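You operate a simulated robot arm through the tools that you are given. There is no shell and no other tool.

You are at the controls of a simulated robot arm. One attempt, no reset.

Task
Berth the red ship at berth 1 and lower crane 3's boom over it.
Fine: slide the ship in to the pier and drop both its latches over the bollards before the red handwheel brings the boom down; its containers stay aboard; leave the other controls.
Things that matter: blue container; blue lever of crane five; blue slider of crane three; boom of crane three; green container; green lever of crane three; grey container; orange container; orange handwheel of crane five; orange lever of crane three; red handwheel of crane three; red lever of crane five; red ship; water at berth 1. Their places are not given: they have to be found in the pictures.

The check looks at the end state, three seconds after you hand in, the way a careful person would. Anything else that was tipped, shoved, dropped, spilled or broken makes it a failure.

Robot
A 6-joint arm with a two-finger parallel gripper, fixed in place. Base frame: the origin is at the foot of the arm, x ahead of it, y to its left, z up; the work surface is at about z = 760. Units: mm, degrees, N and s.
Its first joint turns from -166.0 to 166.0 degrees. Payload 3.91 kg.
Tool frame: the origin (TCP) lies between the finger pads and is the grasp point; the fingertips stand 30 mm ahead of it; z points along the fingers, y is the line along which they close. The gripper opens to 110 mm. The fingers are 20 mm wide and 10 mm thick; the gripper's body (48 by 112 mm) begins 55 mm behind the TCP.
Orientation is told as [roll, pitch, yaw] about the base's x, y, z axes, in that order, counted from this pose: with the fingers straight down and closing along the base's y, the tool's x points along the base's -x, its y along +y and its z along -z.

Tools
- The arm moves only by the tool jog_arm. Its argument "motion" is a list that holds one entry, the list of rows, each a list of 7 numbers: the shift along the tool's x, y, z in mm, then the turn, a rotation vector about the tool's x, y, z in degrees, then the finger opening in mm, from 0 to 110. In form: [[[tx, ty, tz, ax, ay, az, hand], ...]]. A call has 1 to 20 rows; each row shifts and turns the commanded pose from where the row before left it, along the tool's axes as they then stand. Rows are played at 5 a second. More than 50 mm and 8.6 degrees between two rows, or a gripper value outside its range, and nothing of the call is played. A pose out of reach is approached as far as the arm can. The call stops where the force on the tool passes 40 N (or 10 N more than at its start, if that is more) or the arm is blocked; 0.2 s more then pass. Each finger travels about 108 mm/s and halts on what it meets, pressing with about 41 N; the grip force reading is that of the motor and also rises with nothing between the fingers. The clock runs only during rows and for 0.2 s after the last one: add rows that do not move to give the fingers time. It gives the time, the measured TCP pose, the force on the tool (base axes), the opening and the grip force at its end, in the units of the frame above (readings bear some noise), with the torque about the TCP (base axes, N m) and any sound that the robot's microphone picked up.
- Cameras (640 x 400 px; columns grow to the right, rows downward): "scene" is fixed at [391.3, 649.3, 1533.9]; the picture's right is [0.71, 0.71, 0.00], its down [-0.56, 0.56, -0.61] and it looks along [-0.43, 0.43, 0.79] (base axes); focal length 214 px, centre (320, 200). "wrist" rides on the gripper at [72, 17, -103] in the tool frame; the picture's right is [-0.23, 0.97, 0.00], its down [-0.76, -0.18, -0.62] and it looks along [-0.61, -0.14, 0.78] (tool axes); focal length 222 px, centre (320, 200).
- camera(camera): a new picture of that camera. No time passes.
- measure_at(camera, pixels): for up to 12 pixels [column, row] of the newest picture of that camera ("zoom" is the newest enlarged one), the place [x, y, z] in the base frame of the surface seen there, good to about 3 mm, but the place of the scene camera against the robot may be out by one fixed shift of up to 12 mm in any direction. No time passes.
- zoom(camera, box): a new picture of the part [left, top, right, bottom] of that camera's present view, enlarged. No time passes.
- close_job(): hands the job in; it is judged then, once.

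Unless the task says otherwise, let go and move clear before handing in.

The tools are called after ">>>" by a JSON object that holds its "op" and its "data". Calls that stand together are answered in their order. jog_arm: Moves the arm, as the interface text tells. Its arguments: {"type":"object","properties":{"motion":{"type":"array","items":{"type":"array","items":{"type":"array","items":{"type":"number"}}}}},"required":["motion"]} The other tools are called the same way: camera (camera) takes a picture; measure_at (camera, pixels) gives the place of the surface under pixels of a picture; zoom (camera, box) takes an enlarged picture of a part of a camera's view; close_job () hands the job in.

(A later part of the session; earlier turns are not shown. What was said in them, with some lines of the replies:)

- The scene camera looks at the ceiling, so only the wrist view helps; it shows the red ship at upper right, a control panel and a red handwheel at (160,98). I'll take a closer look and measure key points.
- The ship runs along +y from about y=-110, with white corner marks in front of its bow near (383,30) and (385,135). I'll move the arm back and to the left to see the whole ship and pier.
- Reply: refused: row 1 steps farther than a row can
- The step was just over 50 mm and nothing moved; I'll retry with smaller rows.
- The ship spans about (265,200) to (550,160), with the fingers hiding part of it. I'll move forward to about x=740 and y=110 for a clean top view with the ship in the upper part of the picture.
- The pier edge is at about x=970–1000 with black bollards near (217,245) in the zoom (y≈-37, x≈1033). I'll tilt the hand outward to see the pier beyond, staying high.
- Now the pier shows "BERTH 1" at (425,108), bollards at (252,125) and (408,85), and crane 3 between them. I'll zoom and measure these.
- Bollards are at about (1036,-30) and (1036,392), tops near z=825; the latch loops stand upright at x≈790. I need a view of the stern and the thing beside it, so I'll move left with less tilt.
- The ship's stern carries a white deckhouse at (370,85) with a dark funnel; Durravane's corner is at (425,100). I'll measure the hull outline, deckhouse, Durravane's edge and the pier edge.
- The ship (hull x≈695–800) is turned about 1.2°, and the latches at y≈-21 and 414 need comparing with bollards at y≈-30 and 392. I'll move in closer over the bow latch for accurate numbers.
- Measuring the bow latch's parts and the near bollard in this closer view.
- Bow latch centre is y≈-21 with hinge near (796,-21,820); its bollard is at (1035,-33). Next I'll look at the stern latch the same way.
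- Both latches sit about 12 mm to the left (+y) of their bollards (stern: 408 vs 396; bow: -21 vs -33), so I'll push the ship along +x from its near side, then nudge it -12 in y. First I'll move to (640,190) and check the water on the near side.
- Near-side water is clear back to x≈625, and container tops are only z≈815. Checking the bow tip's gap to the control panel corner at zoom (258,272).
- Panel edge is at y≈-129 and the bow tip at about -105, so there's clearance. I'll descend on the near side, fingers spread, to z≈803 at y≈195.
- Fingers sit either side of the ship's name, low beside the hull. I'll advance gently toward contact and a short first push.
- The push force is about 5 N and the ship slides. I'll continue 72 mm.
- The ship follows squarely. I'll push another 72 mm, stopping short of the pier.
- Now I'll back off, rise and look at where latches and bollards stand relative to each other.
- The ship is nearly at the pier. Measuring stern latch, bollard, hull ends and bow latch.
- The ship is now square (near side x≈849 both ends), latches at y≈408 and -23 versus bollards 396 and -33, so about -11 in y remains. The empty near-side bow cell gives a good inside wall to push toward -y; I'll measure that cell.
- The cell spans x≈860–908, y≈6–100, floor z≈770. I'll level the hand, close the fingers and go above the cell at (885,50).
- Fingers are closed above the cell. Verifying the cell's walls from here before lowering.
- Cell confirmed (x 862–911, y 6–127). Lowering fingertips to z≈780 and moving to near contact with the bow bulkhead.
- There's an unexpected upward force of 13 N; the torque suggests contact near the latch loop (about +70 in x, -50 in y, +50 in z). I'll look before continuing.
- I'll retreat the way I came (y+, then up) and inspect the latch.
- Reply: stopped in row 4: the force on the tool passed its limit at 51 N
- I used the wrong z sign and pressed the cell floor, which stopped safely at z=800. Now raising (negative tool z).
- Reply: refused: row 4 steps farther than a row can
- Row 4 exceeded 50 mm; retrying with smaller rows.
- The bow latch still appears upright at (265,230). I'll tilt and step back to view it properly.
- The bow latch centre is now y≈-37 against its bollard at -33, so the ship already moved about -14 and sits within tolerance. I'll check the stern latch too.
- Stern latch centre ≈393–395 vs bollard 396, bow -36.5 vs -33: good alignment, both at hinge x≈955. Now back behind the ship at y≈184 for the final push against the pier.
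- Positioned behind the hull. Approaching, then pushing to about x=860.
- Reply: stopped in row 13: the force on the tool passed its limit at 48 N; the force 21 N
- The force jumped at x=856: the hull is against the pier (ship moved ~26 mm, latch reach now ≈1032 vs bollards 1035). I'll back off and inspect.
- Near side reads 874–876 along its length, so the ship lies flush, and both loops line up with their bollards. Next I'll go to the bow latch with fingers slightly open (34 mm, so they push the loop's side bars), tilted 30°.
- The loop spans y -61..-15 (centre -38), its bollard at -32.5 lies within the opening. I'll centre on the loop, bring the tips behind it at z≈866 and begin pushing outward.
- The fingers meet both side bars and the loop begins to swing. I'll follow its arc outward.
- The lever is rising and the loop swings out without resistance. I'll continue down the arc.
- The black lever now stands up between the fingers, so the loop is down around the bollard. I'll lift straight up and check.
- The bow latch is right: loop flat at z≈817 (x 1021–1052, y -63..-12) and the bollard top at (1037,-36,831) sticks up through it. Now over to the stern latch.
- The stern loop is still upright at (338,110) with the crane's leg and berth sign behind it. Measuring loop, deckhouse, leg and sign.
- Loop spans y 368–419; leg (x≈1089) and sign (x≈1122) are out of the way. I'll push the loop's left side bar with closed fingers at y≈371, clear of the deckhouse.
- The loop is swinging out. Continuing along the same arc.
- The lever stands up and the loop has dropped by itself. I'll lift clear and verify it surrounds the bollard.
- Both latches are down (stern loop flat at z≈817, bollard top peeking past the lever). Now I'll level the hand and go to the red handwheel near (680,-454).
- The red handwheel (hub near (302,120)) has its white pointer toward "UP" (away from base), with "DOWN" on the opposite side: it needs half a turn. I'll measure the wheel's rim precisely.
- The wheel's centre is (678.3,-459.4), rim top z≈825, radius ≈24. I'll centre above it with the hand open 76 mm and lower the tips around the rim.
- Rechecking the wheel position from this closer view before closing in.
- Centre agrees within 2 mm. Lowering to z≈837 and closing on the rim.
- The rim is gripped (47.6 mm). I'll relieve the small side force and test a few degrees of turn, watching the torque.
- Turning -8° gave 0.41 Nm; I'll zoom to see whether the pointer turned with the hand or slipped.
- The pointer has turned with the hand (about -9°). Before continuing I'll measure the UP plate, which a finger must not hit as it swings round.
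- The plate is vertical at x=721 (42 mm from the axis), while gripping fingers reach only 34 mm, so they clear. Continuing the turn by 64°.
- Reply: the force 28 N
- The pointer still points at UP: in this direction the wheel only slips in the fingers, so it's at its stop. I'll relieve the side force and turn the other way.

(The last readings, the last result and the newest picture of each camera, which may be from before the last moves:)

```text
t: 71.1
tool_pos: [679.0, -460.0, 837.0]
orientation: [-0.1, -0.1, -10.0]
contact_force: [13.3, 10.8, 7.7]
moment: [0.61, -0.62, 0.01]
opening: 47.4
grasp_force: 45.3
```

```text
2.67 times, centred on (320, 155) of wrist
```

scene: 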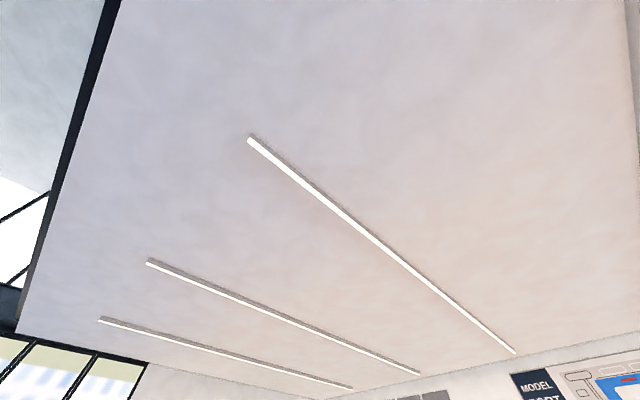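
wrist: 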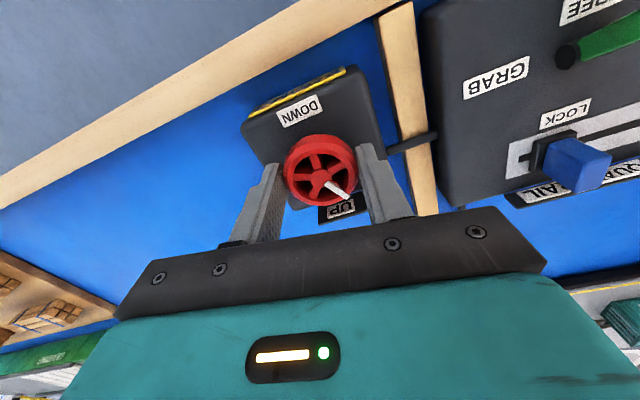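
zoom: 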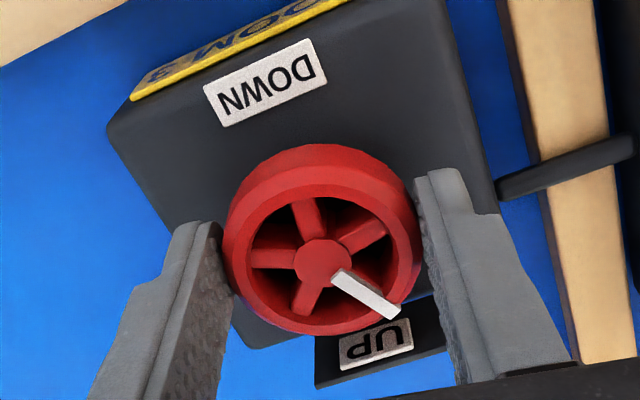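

Now the pointer turns with the hand freely (30° so far, torque ~0). I'll relieve side forces and keep turning this way.

>>> {"op": "jog_arm", "data": {"motion": [[[-0.5, 0.6, -0.6, 0, 0, 0, 36], [0, 0, 0, 0, 0, -7, 36], [0, 0, 0, 0, 0, -7, 36], [0, 0, 0, 0, 0, -7, 36], [0, 0, 0, 0, 0, -7, 36], [0, 0, 0, 0, 0, -7, 36], [0, 0, 0, 0, 0, -7, 36], [0, 0, 0, 0, 0, 0, 36]]]}}

>>> {"op": "camera", "data": {"camera": "wrist"}}

```text
t: 72.8
tool_pos: [680.2, -461.3, 837.8]
orientation: [-0.3, 0.1, 31.7]
contact_force: [-11.3, -36.9, -2.2]
moment: [-1.12, 1.01, -0.04]
opening: 47.5
grasp_force: 45.1
stopped in row 8: the force on the tool passed its limit at 42 N (the readings are from after the stop); the commanded pose is now the measured one
```

```text
taken
```

wrist: 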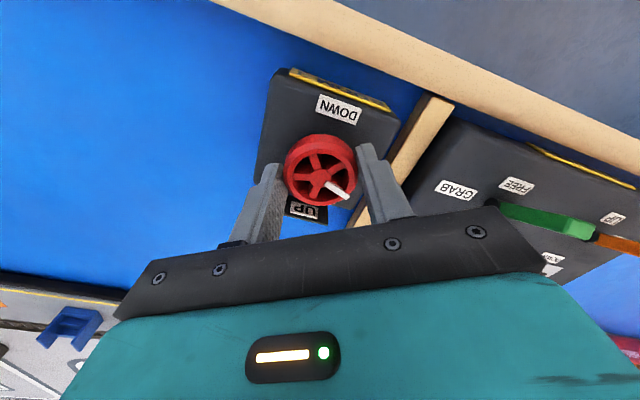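

The pointer has swung to about 70°, but side force built up from slight off-centre gripping. I'll release, swing back to -40° and re-measure the wheel before regripping.

>>> {"op": "jog_arm", "data": {"motion": [[[0, 0, 0, 0, 0, 0, 58], [0, 0, 0, 0, 0, 0, 58], [0, 0, -10, 0, 0, 0, 58], [0, 0, -10, 0, 0, 8, 62], [0, 0, -10, 0, 0, 8, 70], [0, 0, 0, 0, 0, 8, 70], [0, 0, 0, 0, 0, 8, 70], [0, 0, 0, 0, 0, 8, 70], [0, 0, 0, 0, 0, 8, 70], [0, 0, 0, 0, 0, 8, 70], [0, 0, 0, 0, 0, 8, 70], [0, 0, 0, 0, 0, 8, 70], [0, 0, 0, 0, 0, 0, 70]]]}}

>>> {"op": "camera", "data": {"camera": "wrist"}}

>>> {"op": "zoom", "data": {"camera": "wrist", "box": [240, 60, 400, 210]}}

```text
t: 75.6
tool_pos: [681.3, -457.6, 867.2]
orientation: [-0.1, -0.3, -40.4]
contact_force: [0.6, -0.1, 0.1]
moment: [0.0, 0.0, -0.02]
opening: 70.1
grasp_force: 0.2
```

```text
taken
```

wrist: 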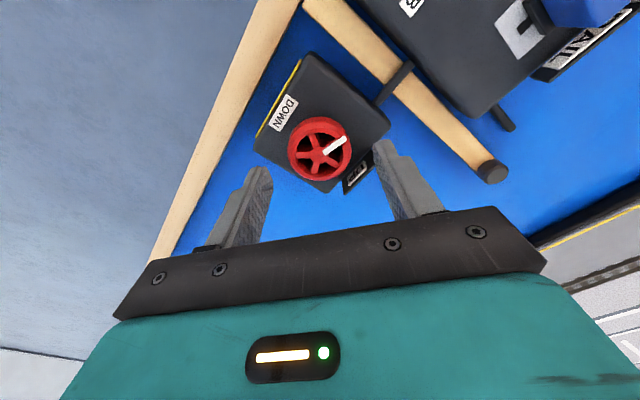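

```text
2.67 times, centred on (320, 135) of wrist
```

zoom: 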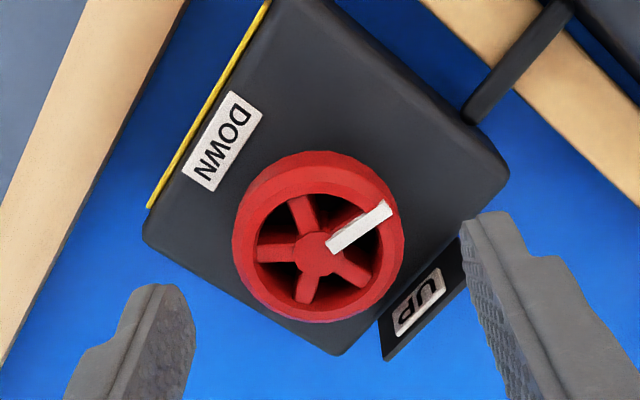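

Measuring wheel rim, hub and pointer ends from here.

>>> {"op": "measure_at", "data": {"camera": "zoom", "pixels": [[318, 255], [246, 262], [393, 240], [308, 192], [325, 312], [265, 300], [378, 290], [265, 210], [365, 200], [333, 245], [386, 208], [390, 262]]}}

```text
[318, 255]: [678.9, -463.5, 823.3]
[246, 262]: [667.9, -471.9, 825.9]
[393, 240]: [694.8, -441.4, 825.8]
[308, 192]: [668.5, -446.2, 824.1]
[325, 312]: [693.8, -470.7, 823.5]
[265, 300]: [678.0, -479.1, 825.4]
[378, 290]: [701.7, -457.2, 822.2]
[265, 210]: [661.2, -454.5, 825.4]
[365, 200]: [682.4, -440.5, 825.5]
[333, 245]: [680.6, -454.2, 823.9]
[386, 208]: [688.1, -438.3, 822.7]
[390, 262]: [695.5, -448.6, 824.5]
```

Combining grip readings the wheel's axis is at about (681,-460), and the pointer is at ≈70° of 180°. I'll re-centre there, lower, regrip and turn on.

>>> {"op": "jog_arm", "data": {"motion": [[[-1.33, -2.02, 16, 0, 0, 0, 70], [0, 0, 15, 0, 0, 0, 70], [0, 0, 0, 0, 0, 0, 56], [0, 0, 0, 0, 0, 0, 46], [0, 0, 0, 0, 0, 0, 40], [0, 0, 0, 0, 0, 0, 40], [0, 0, 0, 0, 0, 0, 40]]]}}

```text
t: 77.2
tool_pos: [681.1, -460.7, 836.1]
orientation: [-0.1, -0.2, -40.2]
contact_force: [7.4, 7.9, -0.6]
moment: [0.42, -0.86, -0.04]
opening: 47.8
grasp_force: 45.1
```

Side force is only ~11 N; I'll trim slightly and turn 42°.

>>> {"op": "jog_arm", "data": {"motion": [[[0, 0.9, 0, 0, 0, 0, 40], [0, 0, 0, 0, 0, -7, 40], [0, 0, 0, 0, 0, -7, 40], [0, 0, 0, 0, 0, -7, 40], [0, 0, 0, 0, 0, -7, 40], [0, 0, 0, 0, 0, -7, 40], [0, 0, 0, 0, 0, -7, 40], [0, 0, 0, 0, 0, 0, 40]]]}}

>>> {"op": "camera", "data": {"camera": "wrist"}}

```text
t: 79.0
tool_pos: [681.9, -460.4, 835.9]
orientation: [-0.2, -0.1, 1.9]
contact_force: [15.9, -0.2, 11.6]
moment: [0.52, -0.55, 0.03]
opening: 47.6
grasp_force: 44.7
```

```text
taken
```

wrist: 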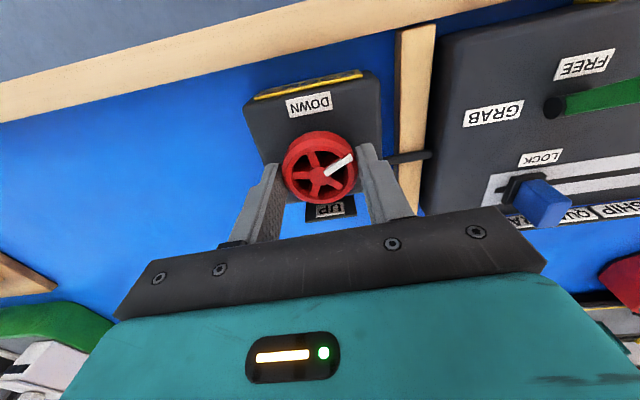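

The pointer follows (now ≈112°). Trimming and turning another 42°.

>>> {"op": "jog_arm", "data": {"motion": [[[-1.0, 0, -0.8, 0, 0, 0, 40], [0, 0, 0, 0, 0, -7, 40], [0, 0, 0, 0, 0, -7, 40], [0, 0, 0, 0, 0, -7, 40], [0, 0, 0, 0, 0, -7, 40], [0, 0, 0, 0, 0, 0, 40]]]}}

>>> {"op": "camera", "data": {"camera": "wrist"}}

```text
t: 80.4
tool_pos: [681.6, -459.9, 836.3]
orientation: [-0.1, 0.1, 29.8]
contact_force: [-10.3, 10.7, -6.2]
moment: [0.91, 0.18, -0.01]
opening: 47.7
grasp_force: 44.9
```

```text
taken
```

wrist: 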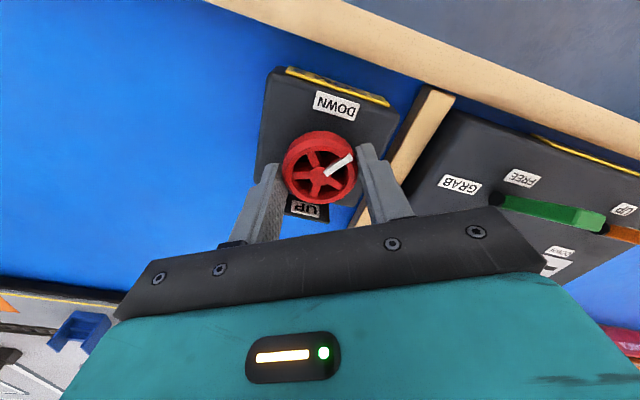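

Pointer ≈140°. Trimming and continuing 28°.

>>> {"op": "jog_arm", "data": {"motion": [[[0, 0.8, 0.4, 0, 0, 0, 40], [0, 0, 0, 0, 0, -7, 40], [0, 0, 0, 0, 0, -7, 40], [0, 0, 0, 0, 0, -7, 40], [0, 0, 0, 0, 0, -7, 40], [0, 0, 0, 0, 0, 0, 40]]]}}

>>> {"op": "camera", "data": {"camera": "wrist"}}

>>> {"op": "zoom", "data": {"camera": "wrist", "box": [240, 60, 400, 210]}}

```text
t: 81.8
tool_pos: [682.0, -460.2, 835.3]
orientation: [-0.2, 0.2, 57.8]
contact_force: [-3.9, -0.7, -3.2]
moment: [0.71, 0.38, -0.01]
opening: 47.7
grasp_force: 45.0
```

```text
taken
```

wrist: 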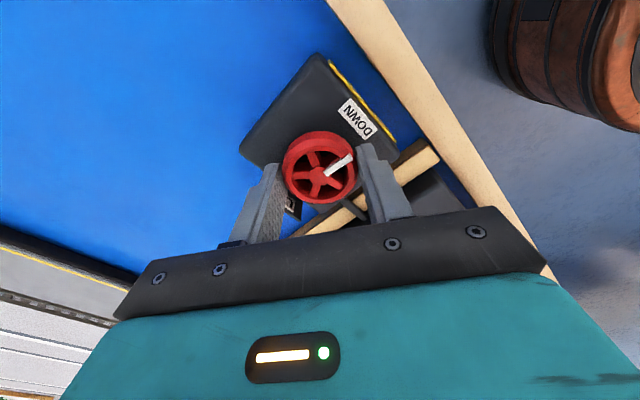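

```text
2.67 times, centred on (320, 135) of wrist
```

zoom: 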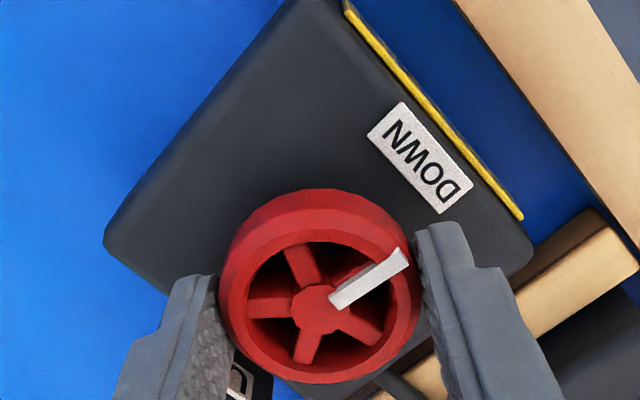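

Pointer ≈165°, still short of DOWN. Turning further in small steps and watching the torque for an end stop.

>>> {"op": "jog_arm", "data": {"motion": [[[0, 0, 0, 0, 0, -6, 40], [0, 0, 0, 0, 0, -6, 40], [0, 0, 0, 0, 0, -4, 40], [0, 0, 0, 0, 0, 0, 40]]]}}

>>> {"op": "camera", "data": {"camera": "wrist"}}

>>> {"op": "measure_at", "data": {"camera": "wrist", "pixels": [[326, 174], [350, 157], [319, 176], [338, 165]]}}

```text
t: 82.8
tool_pos: [682.6, -460.1, 836.9]
orientation: [-0.1, 0.2, 73.9]
contact_force: [-1.1, 3.7, -2.0]
moment: [0.43, 0.46, -0.62]
opening: 47.3
grasp_force: 45.2
```

```text
taken
```

wrist: 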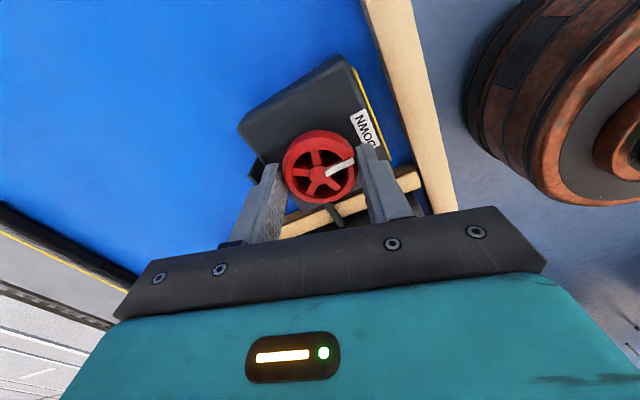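

```text
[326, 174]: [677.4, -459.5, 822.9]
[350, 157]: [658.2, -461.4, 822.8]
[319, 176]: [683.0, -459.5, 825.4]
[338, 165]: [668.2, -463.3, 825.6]
```

Torque rose to 0.62 Nm and the pointer measures along -x, at DOWN: end stop reached. I'll open only to 52 mm (the UP plate is near), lift straight up and look at the boom.

>>> {"op": "jog_arm", "data": {"motion": [[[0, 0, 0, 0, 0, -1, 50], [0, 0, 0, 0, 0, 0, 52], [0, 0, 0, 0, 0, 0, 52], [0, 0, -8, 0, 0, 0, 52], [0, 0, -12, 0, 0, 0, 52], [0, 0, -20, 0, 0, 0, 52], [0, 0, -40, 0, 0, 0, 60], [0, 0, -40, 0, 0, 8, 90], [0, 0, -40, 0, 0, 8, 110], [0, 0, 0, 0, 0, 8, 110], [0, 0, 0, 0, 0, 8, 110], [0, 0, 0, 0, 0, 8, 110], [0, 0, 0, 0, 0, 8, 110], [0, 0, 0, 0, 0, 8, 110], [0, 0, 0, 0, 0, 8, 110], [0, 0, 0, 0, 0, 8, 110], [0, 0, 0, 0, 0, 0, 110]]]}}

>>> {"op": "camera", "data": {"camera": "wrist"}}

>>> {"op": "zoom", "data": {"camera": "wrist", "box": [220, 60, 420, 180]}}

```text
t: 86.4
tool_pos: [682.3, -459.6, 997.0]
orientation: [-0.2, -0.2, 2.7]
contact_force: [0.3, 0.9, 0.7]
moment: [0.01, 0.01, -0.03]
opening: 109.6
grasp_force: 0.0
```

```text
taken
```

wrist: 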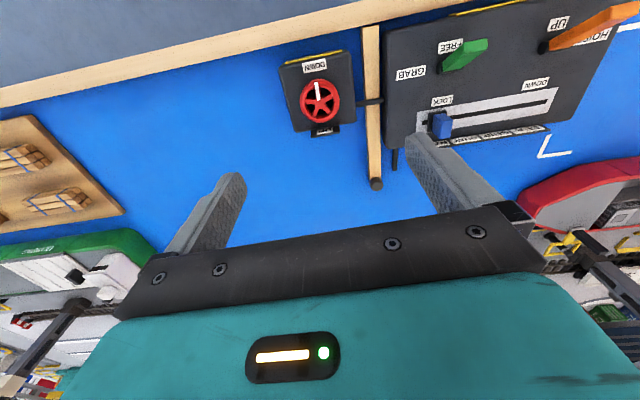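

```text
3.20 times, centred on (320, 120) of wrist
```

zoom: 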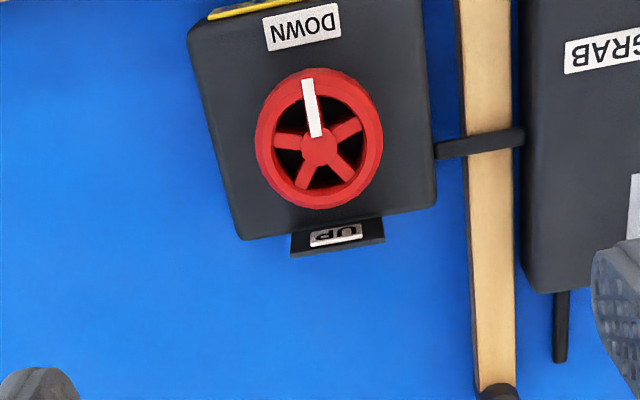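

The pointer stands at DOWN. I'll retreat toward the base and look at crane 3's boom and the ship, staying well back from the lowered boom.

>>> {"op": "jog_arm", "data": {"motion": [[[40, 0, -10, 0, 0, 0, 110], [40, 0, -10, 0, 0, 0, 110], [40, 0, -10, 0, 0, 0, 110], [40, 0, -10, 0, 0, 0, 110], [0, 45, -5, 0, 0, 0, 110], [0, 45, -5, 0, 0, 0, 110], [0, 45, -5, 0, 0, 0, 110], [0, 45, -5, 0, 0, 0, 110], [0, 45, -5, 0, 0, 0, 110], [0, 45, -5, 0, 0, 0, 110], [0, 45, -5, 0, 0, 0, 110], [0, 45, -5, 0, 0, 0, 110], [0, 45, 0, 0, -7, 0, 110], [0, 45, 0, 0, -7, 0, 110], [0, 45, 0, 0, -7, 0, 110], [0, 45, 0, 0, -7, 0, 110], [0, 0, 0, 0, 0, 0, 110]]]}}

>>> {"op": "camera", "data": {"camera": "wrist"}}

```text
t: 90.0
tool_pos: [496.1, 72.5, 1073.9]
orientation: [-0.2, -28.1, 2.9]
contact_force: [0.0, 0.1, -0.7]
moment: [-0.01, -0.02, 0.01]
opening: 110.0
grasp_force: 0.1
```

```text
taken
```

wrist: 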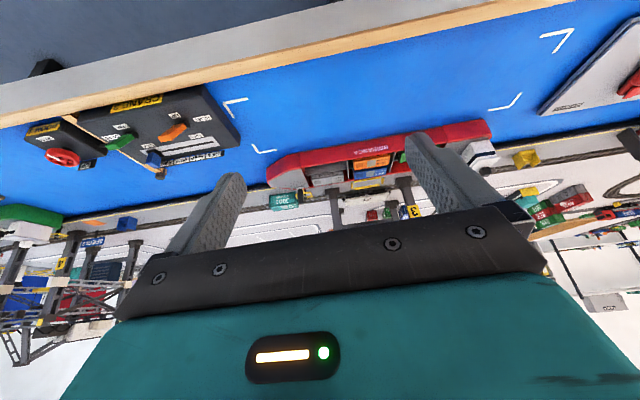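

The boom is hidden behind the hand; tilting further outward to look higher.

>>> {"op": "jog_arm", "data": {"motion": [[[0, 0, 0, 0, -8, 0, 110], [0, 0, 0, 0, -8, 0, 110], [0, 0, 0, 0, -8, 0, 110], [0, 0, 0, 0, -8, 0, 110], [0, 0, 0, 0, -8, 0, 110], [0, 0, 0, 0, 0, 0, 110]]]}}

>>> {"op": "camera", "data": {"camera": "wrist"}}

>>> {"op": "zoom", "data": {"camera": "wrist", "box": [220, 0, 540, 200]}}

```text
t: 91.4
tool_pos: [495.9, 73.3, 1073.8]
orientation: [-0.5, -68.2, 3.2]
contact_force: [0.4, -0.1, 0.9]
moment: [0.0, 0.0, -0.01]
opening: 109.8
grasp_force: 0.0
```

```text
taken
```

wrist: 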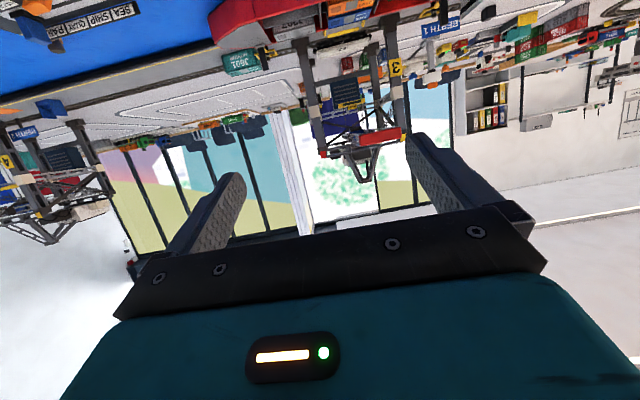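

```text
2.00 times, centred on (380, 100) of wrist
```

zoom: 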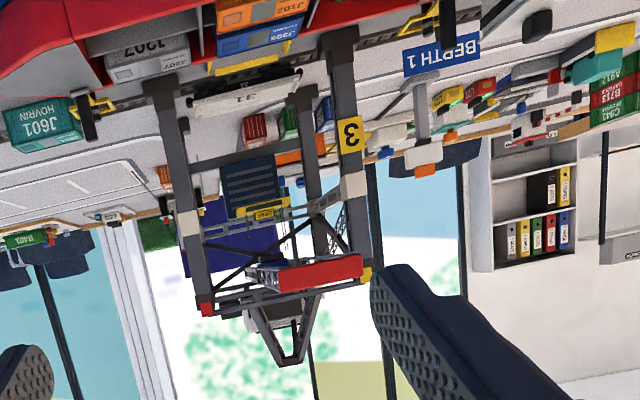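

Crane 3's red-fronted boom appears at (380,137), seen end-on. Measuring it against the crane's legs and the ship.

>>> {"op": "measure_at", "data": {"camera": "wrist", "pixels": [[395, 135], [365, 137], [380, 137], [400, 90], [322, 155], [403, 136], [350, 135], [372, 175], [325, 145], [345, 135]]}}

>>> {"op": "zoom", "data": {"camera": "wrist", "box": [310, 90, 420, 190]}}

>>> {"op": "zoom", "data": {"camera": "wrist", "box": [0, 110, 130, 250]}}

```text
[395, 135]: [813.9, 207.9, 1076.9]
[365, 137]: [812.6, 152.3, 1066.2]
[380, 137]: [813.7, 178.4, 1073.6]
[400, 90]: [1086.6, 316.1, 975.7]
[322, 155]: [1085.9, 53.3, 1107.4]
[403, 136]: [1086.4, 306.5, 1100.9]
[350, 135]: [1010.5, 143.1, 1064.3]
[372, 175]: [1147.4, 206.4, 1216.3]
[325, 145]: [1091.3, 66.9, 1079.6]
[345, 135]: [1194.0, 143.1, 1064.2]
```

```text
4.00 times, centred on (365, 140) of wrist
```

zoom: 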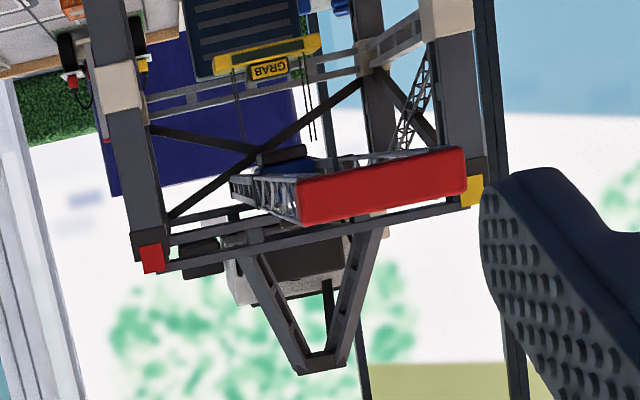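

```text
2.86 times, centred on (65, 180) of wrist
```

zoom: 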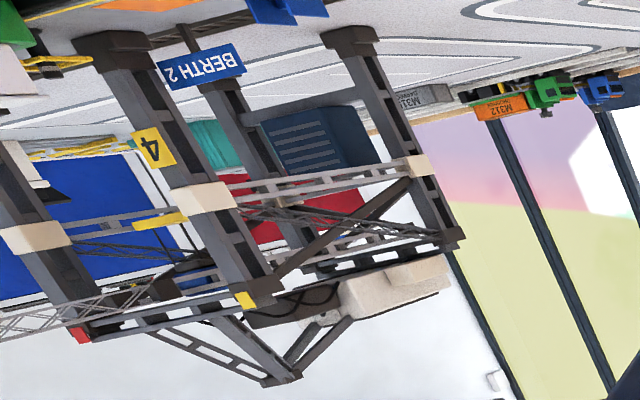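

The boom is level at z≈1070 and reaches from the crane to x≈814 at y≈180, right over the ship. One last check of the latches and containers from a lower tilt.

>>> {"op": "jog_arm", "data": {"motion": [[[0, 30, 0, 0, 8, 0, 110], [0, 30, 0, 0, 8, 0, 110], [0, 30, 0, 0, 8, 0, 110], [0, 20, 0, 0, 4, 0, 110], [0, 0, 0, 0, 0, 0, 110]]]}}

>>> {"op": "camera", "data": {"camera": "wrist"}}

>>> {"op": "zoom", "data": {"camera": "wrist", "box": [160, 20, 480, 200]}}

```text
t: 92.6
tool_pos: [490.4, 182.7, 1074.6]
orientation: [-0.3, -40.2, 2.9]
contact_force: [-0.2, 1.1, -0.1]
moment: [-0.02, -0.01, 0.02]
opening: 110.0
grasp_force: 0.1
```

```text
taken
```

wrist: 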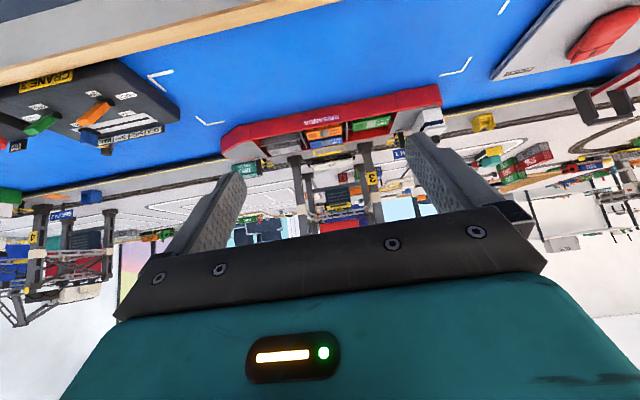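

```text
2.00 times, centred on (320, 110) of wrist
```

zoom: 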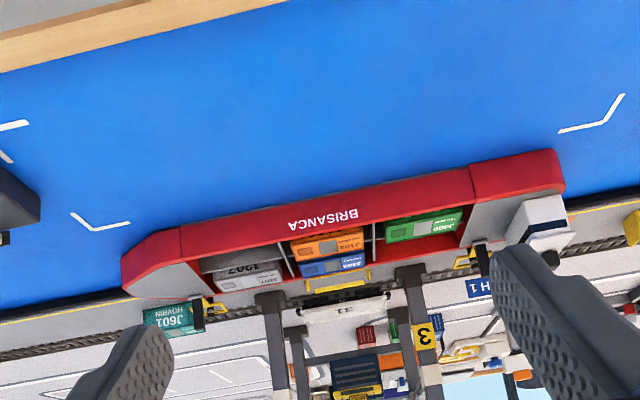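

The ship lies flush at berth 1 with all four containers aboard. Both latch levers stand up with their loops over the bollards, and crane 3's boom is down over the ship. The hand is empty and clear, so I'm handing in.

>>> {"op": "close_job", "data": {}}

```text
The job is handed in.
```

The red ship is berthed flush against the pier at berth 1, and crane 3's boom is lowered over it. The job is handed in, but I haven't seen the check's result.

- **Ship:** I slid it in until the hull met the pier. Its near side measured level to about 2 mm along its length.
- **Latches:** both dropped over their bollards before I touched the handwheel. Each loop lies flat at about z = 817 with the bollard top standing up through it.
- **Boom:** I turned the red handwheel half a turn, from UP to its end stop at DOWN. The boom now sits level at about z = 1070 and reaches across the ship.
- **Containers:** the grey, blue, orange and green containers are all still aboard.
- **Other controls:** I did not touch the levers, the slider or crane 5's controls.

Three contacts were rougher than planned:

- **Empty cell floor:** I pressed the fingers onto the floor of an empty cell near the bow, and the arm stopped at 51 N. I saw no damage.
- **Ship sideways:** while I pushed the ship toward its bow, something briefly caught, probably near the bow latch. The ship moved about 14 mm instead of the 11–12 mm I wanted, but both loops still lined up with their bollards.
- **Handwheel:** I first turned it against its UP stop, where it only slipped in the fingers.
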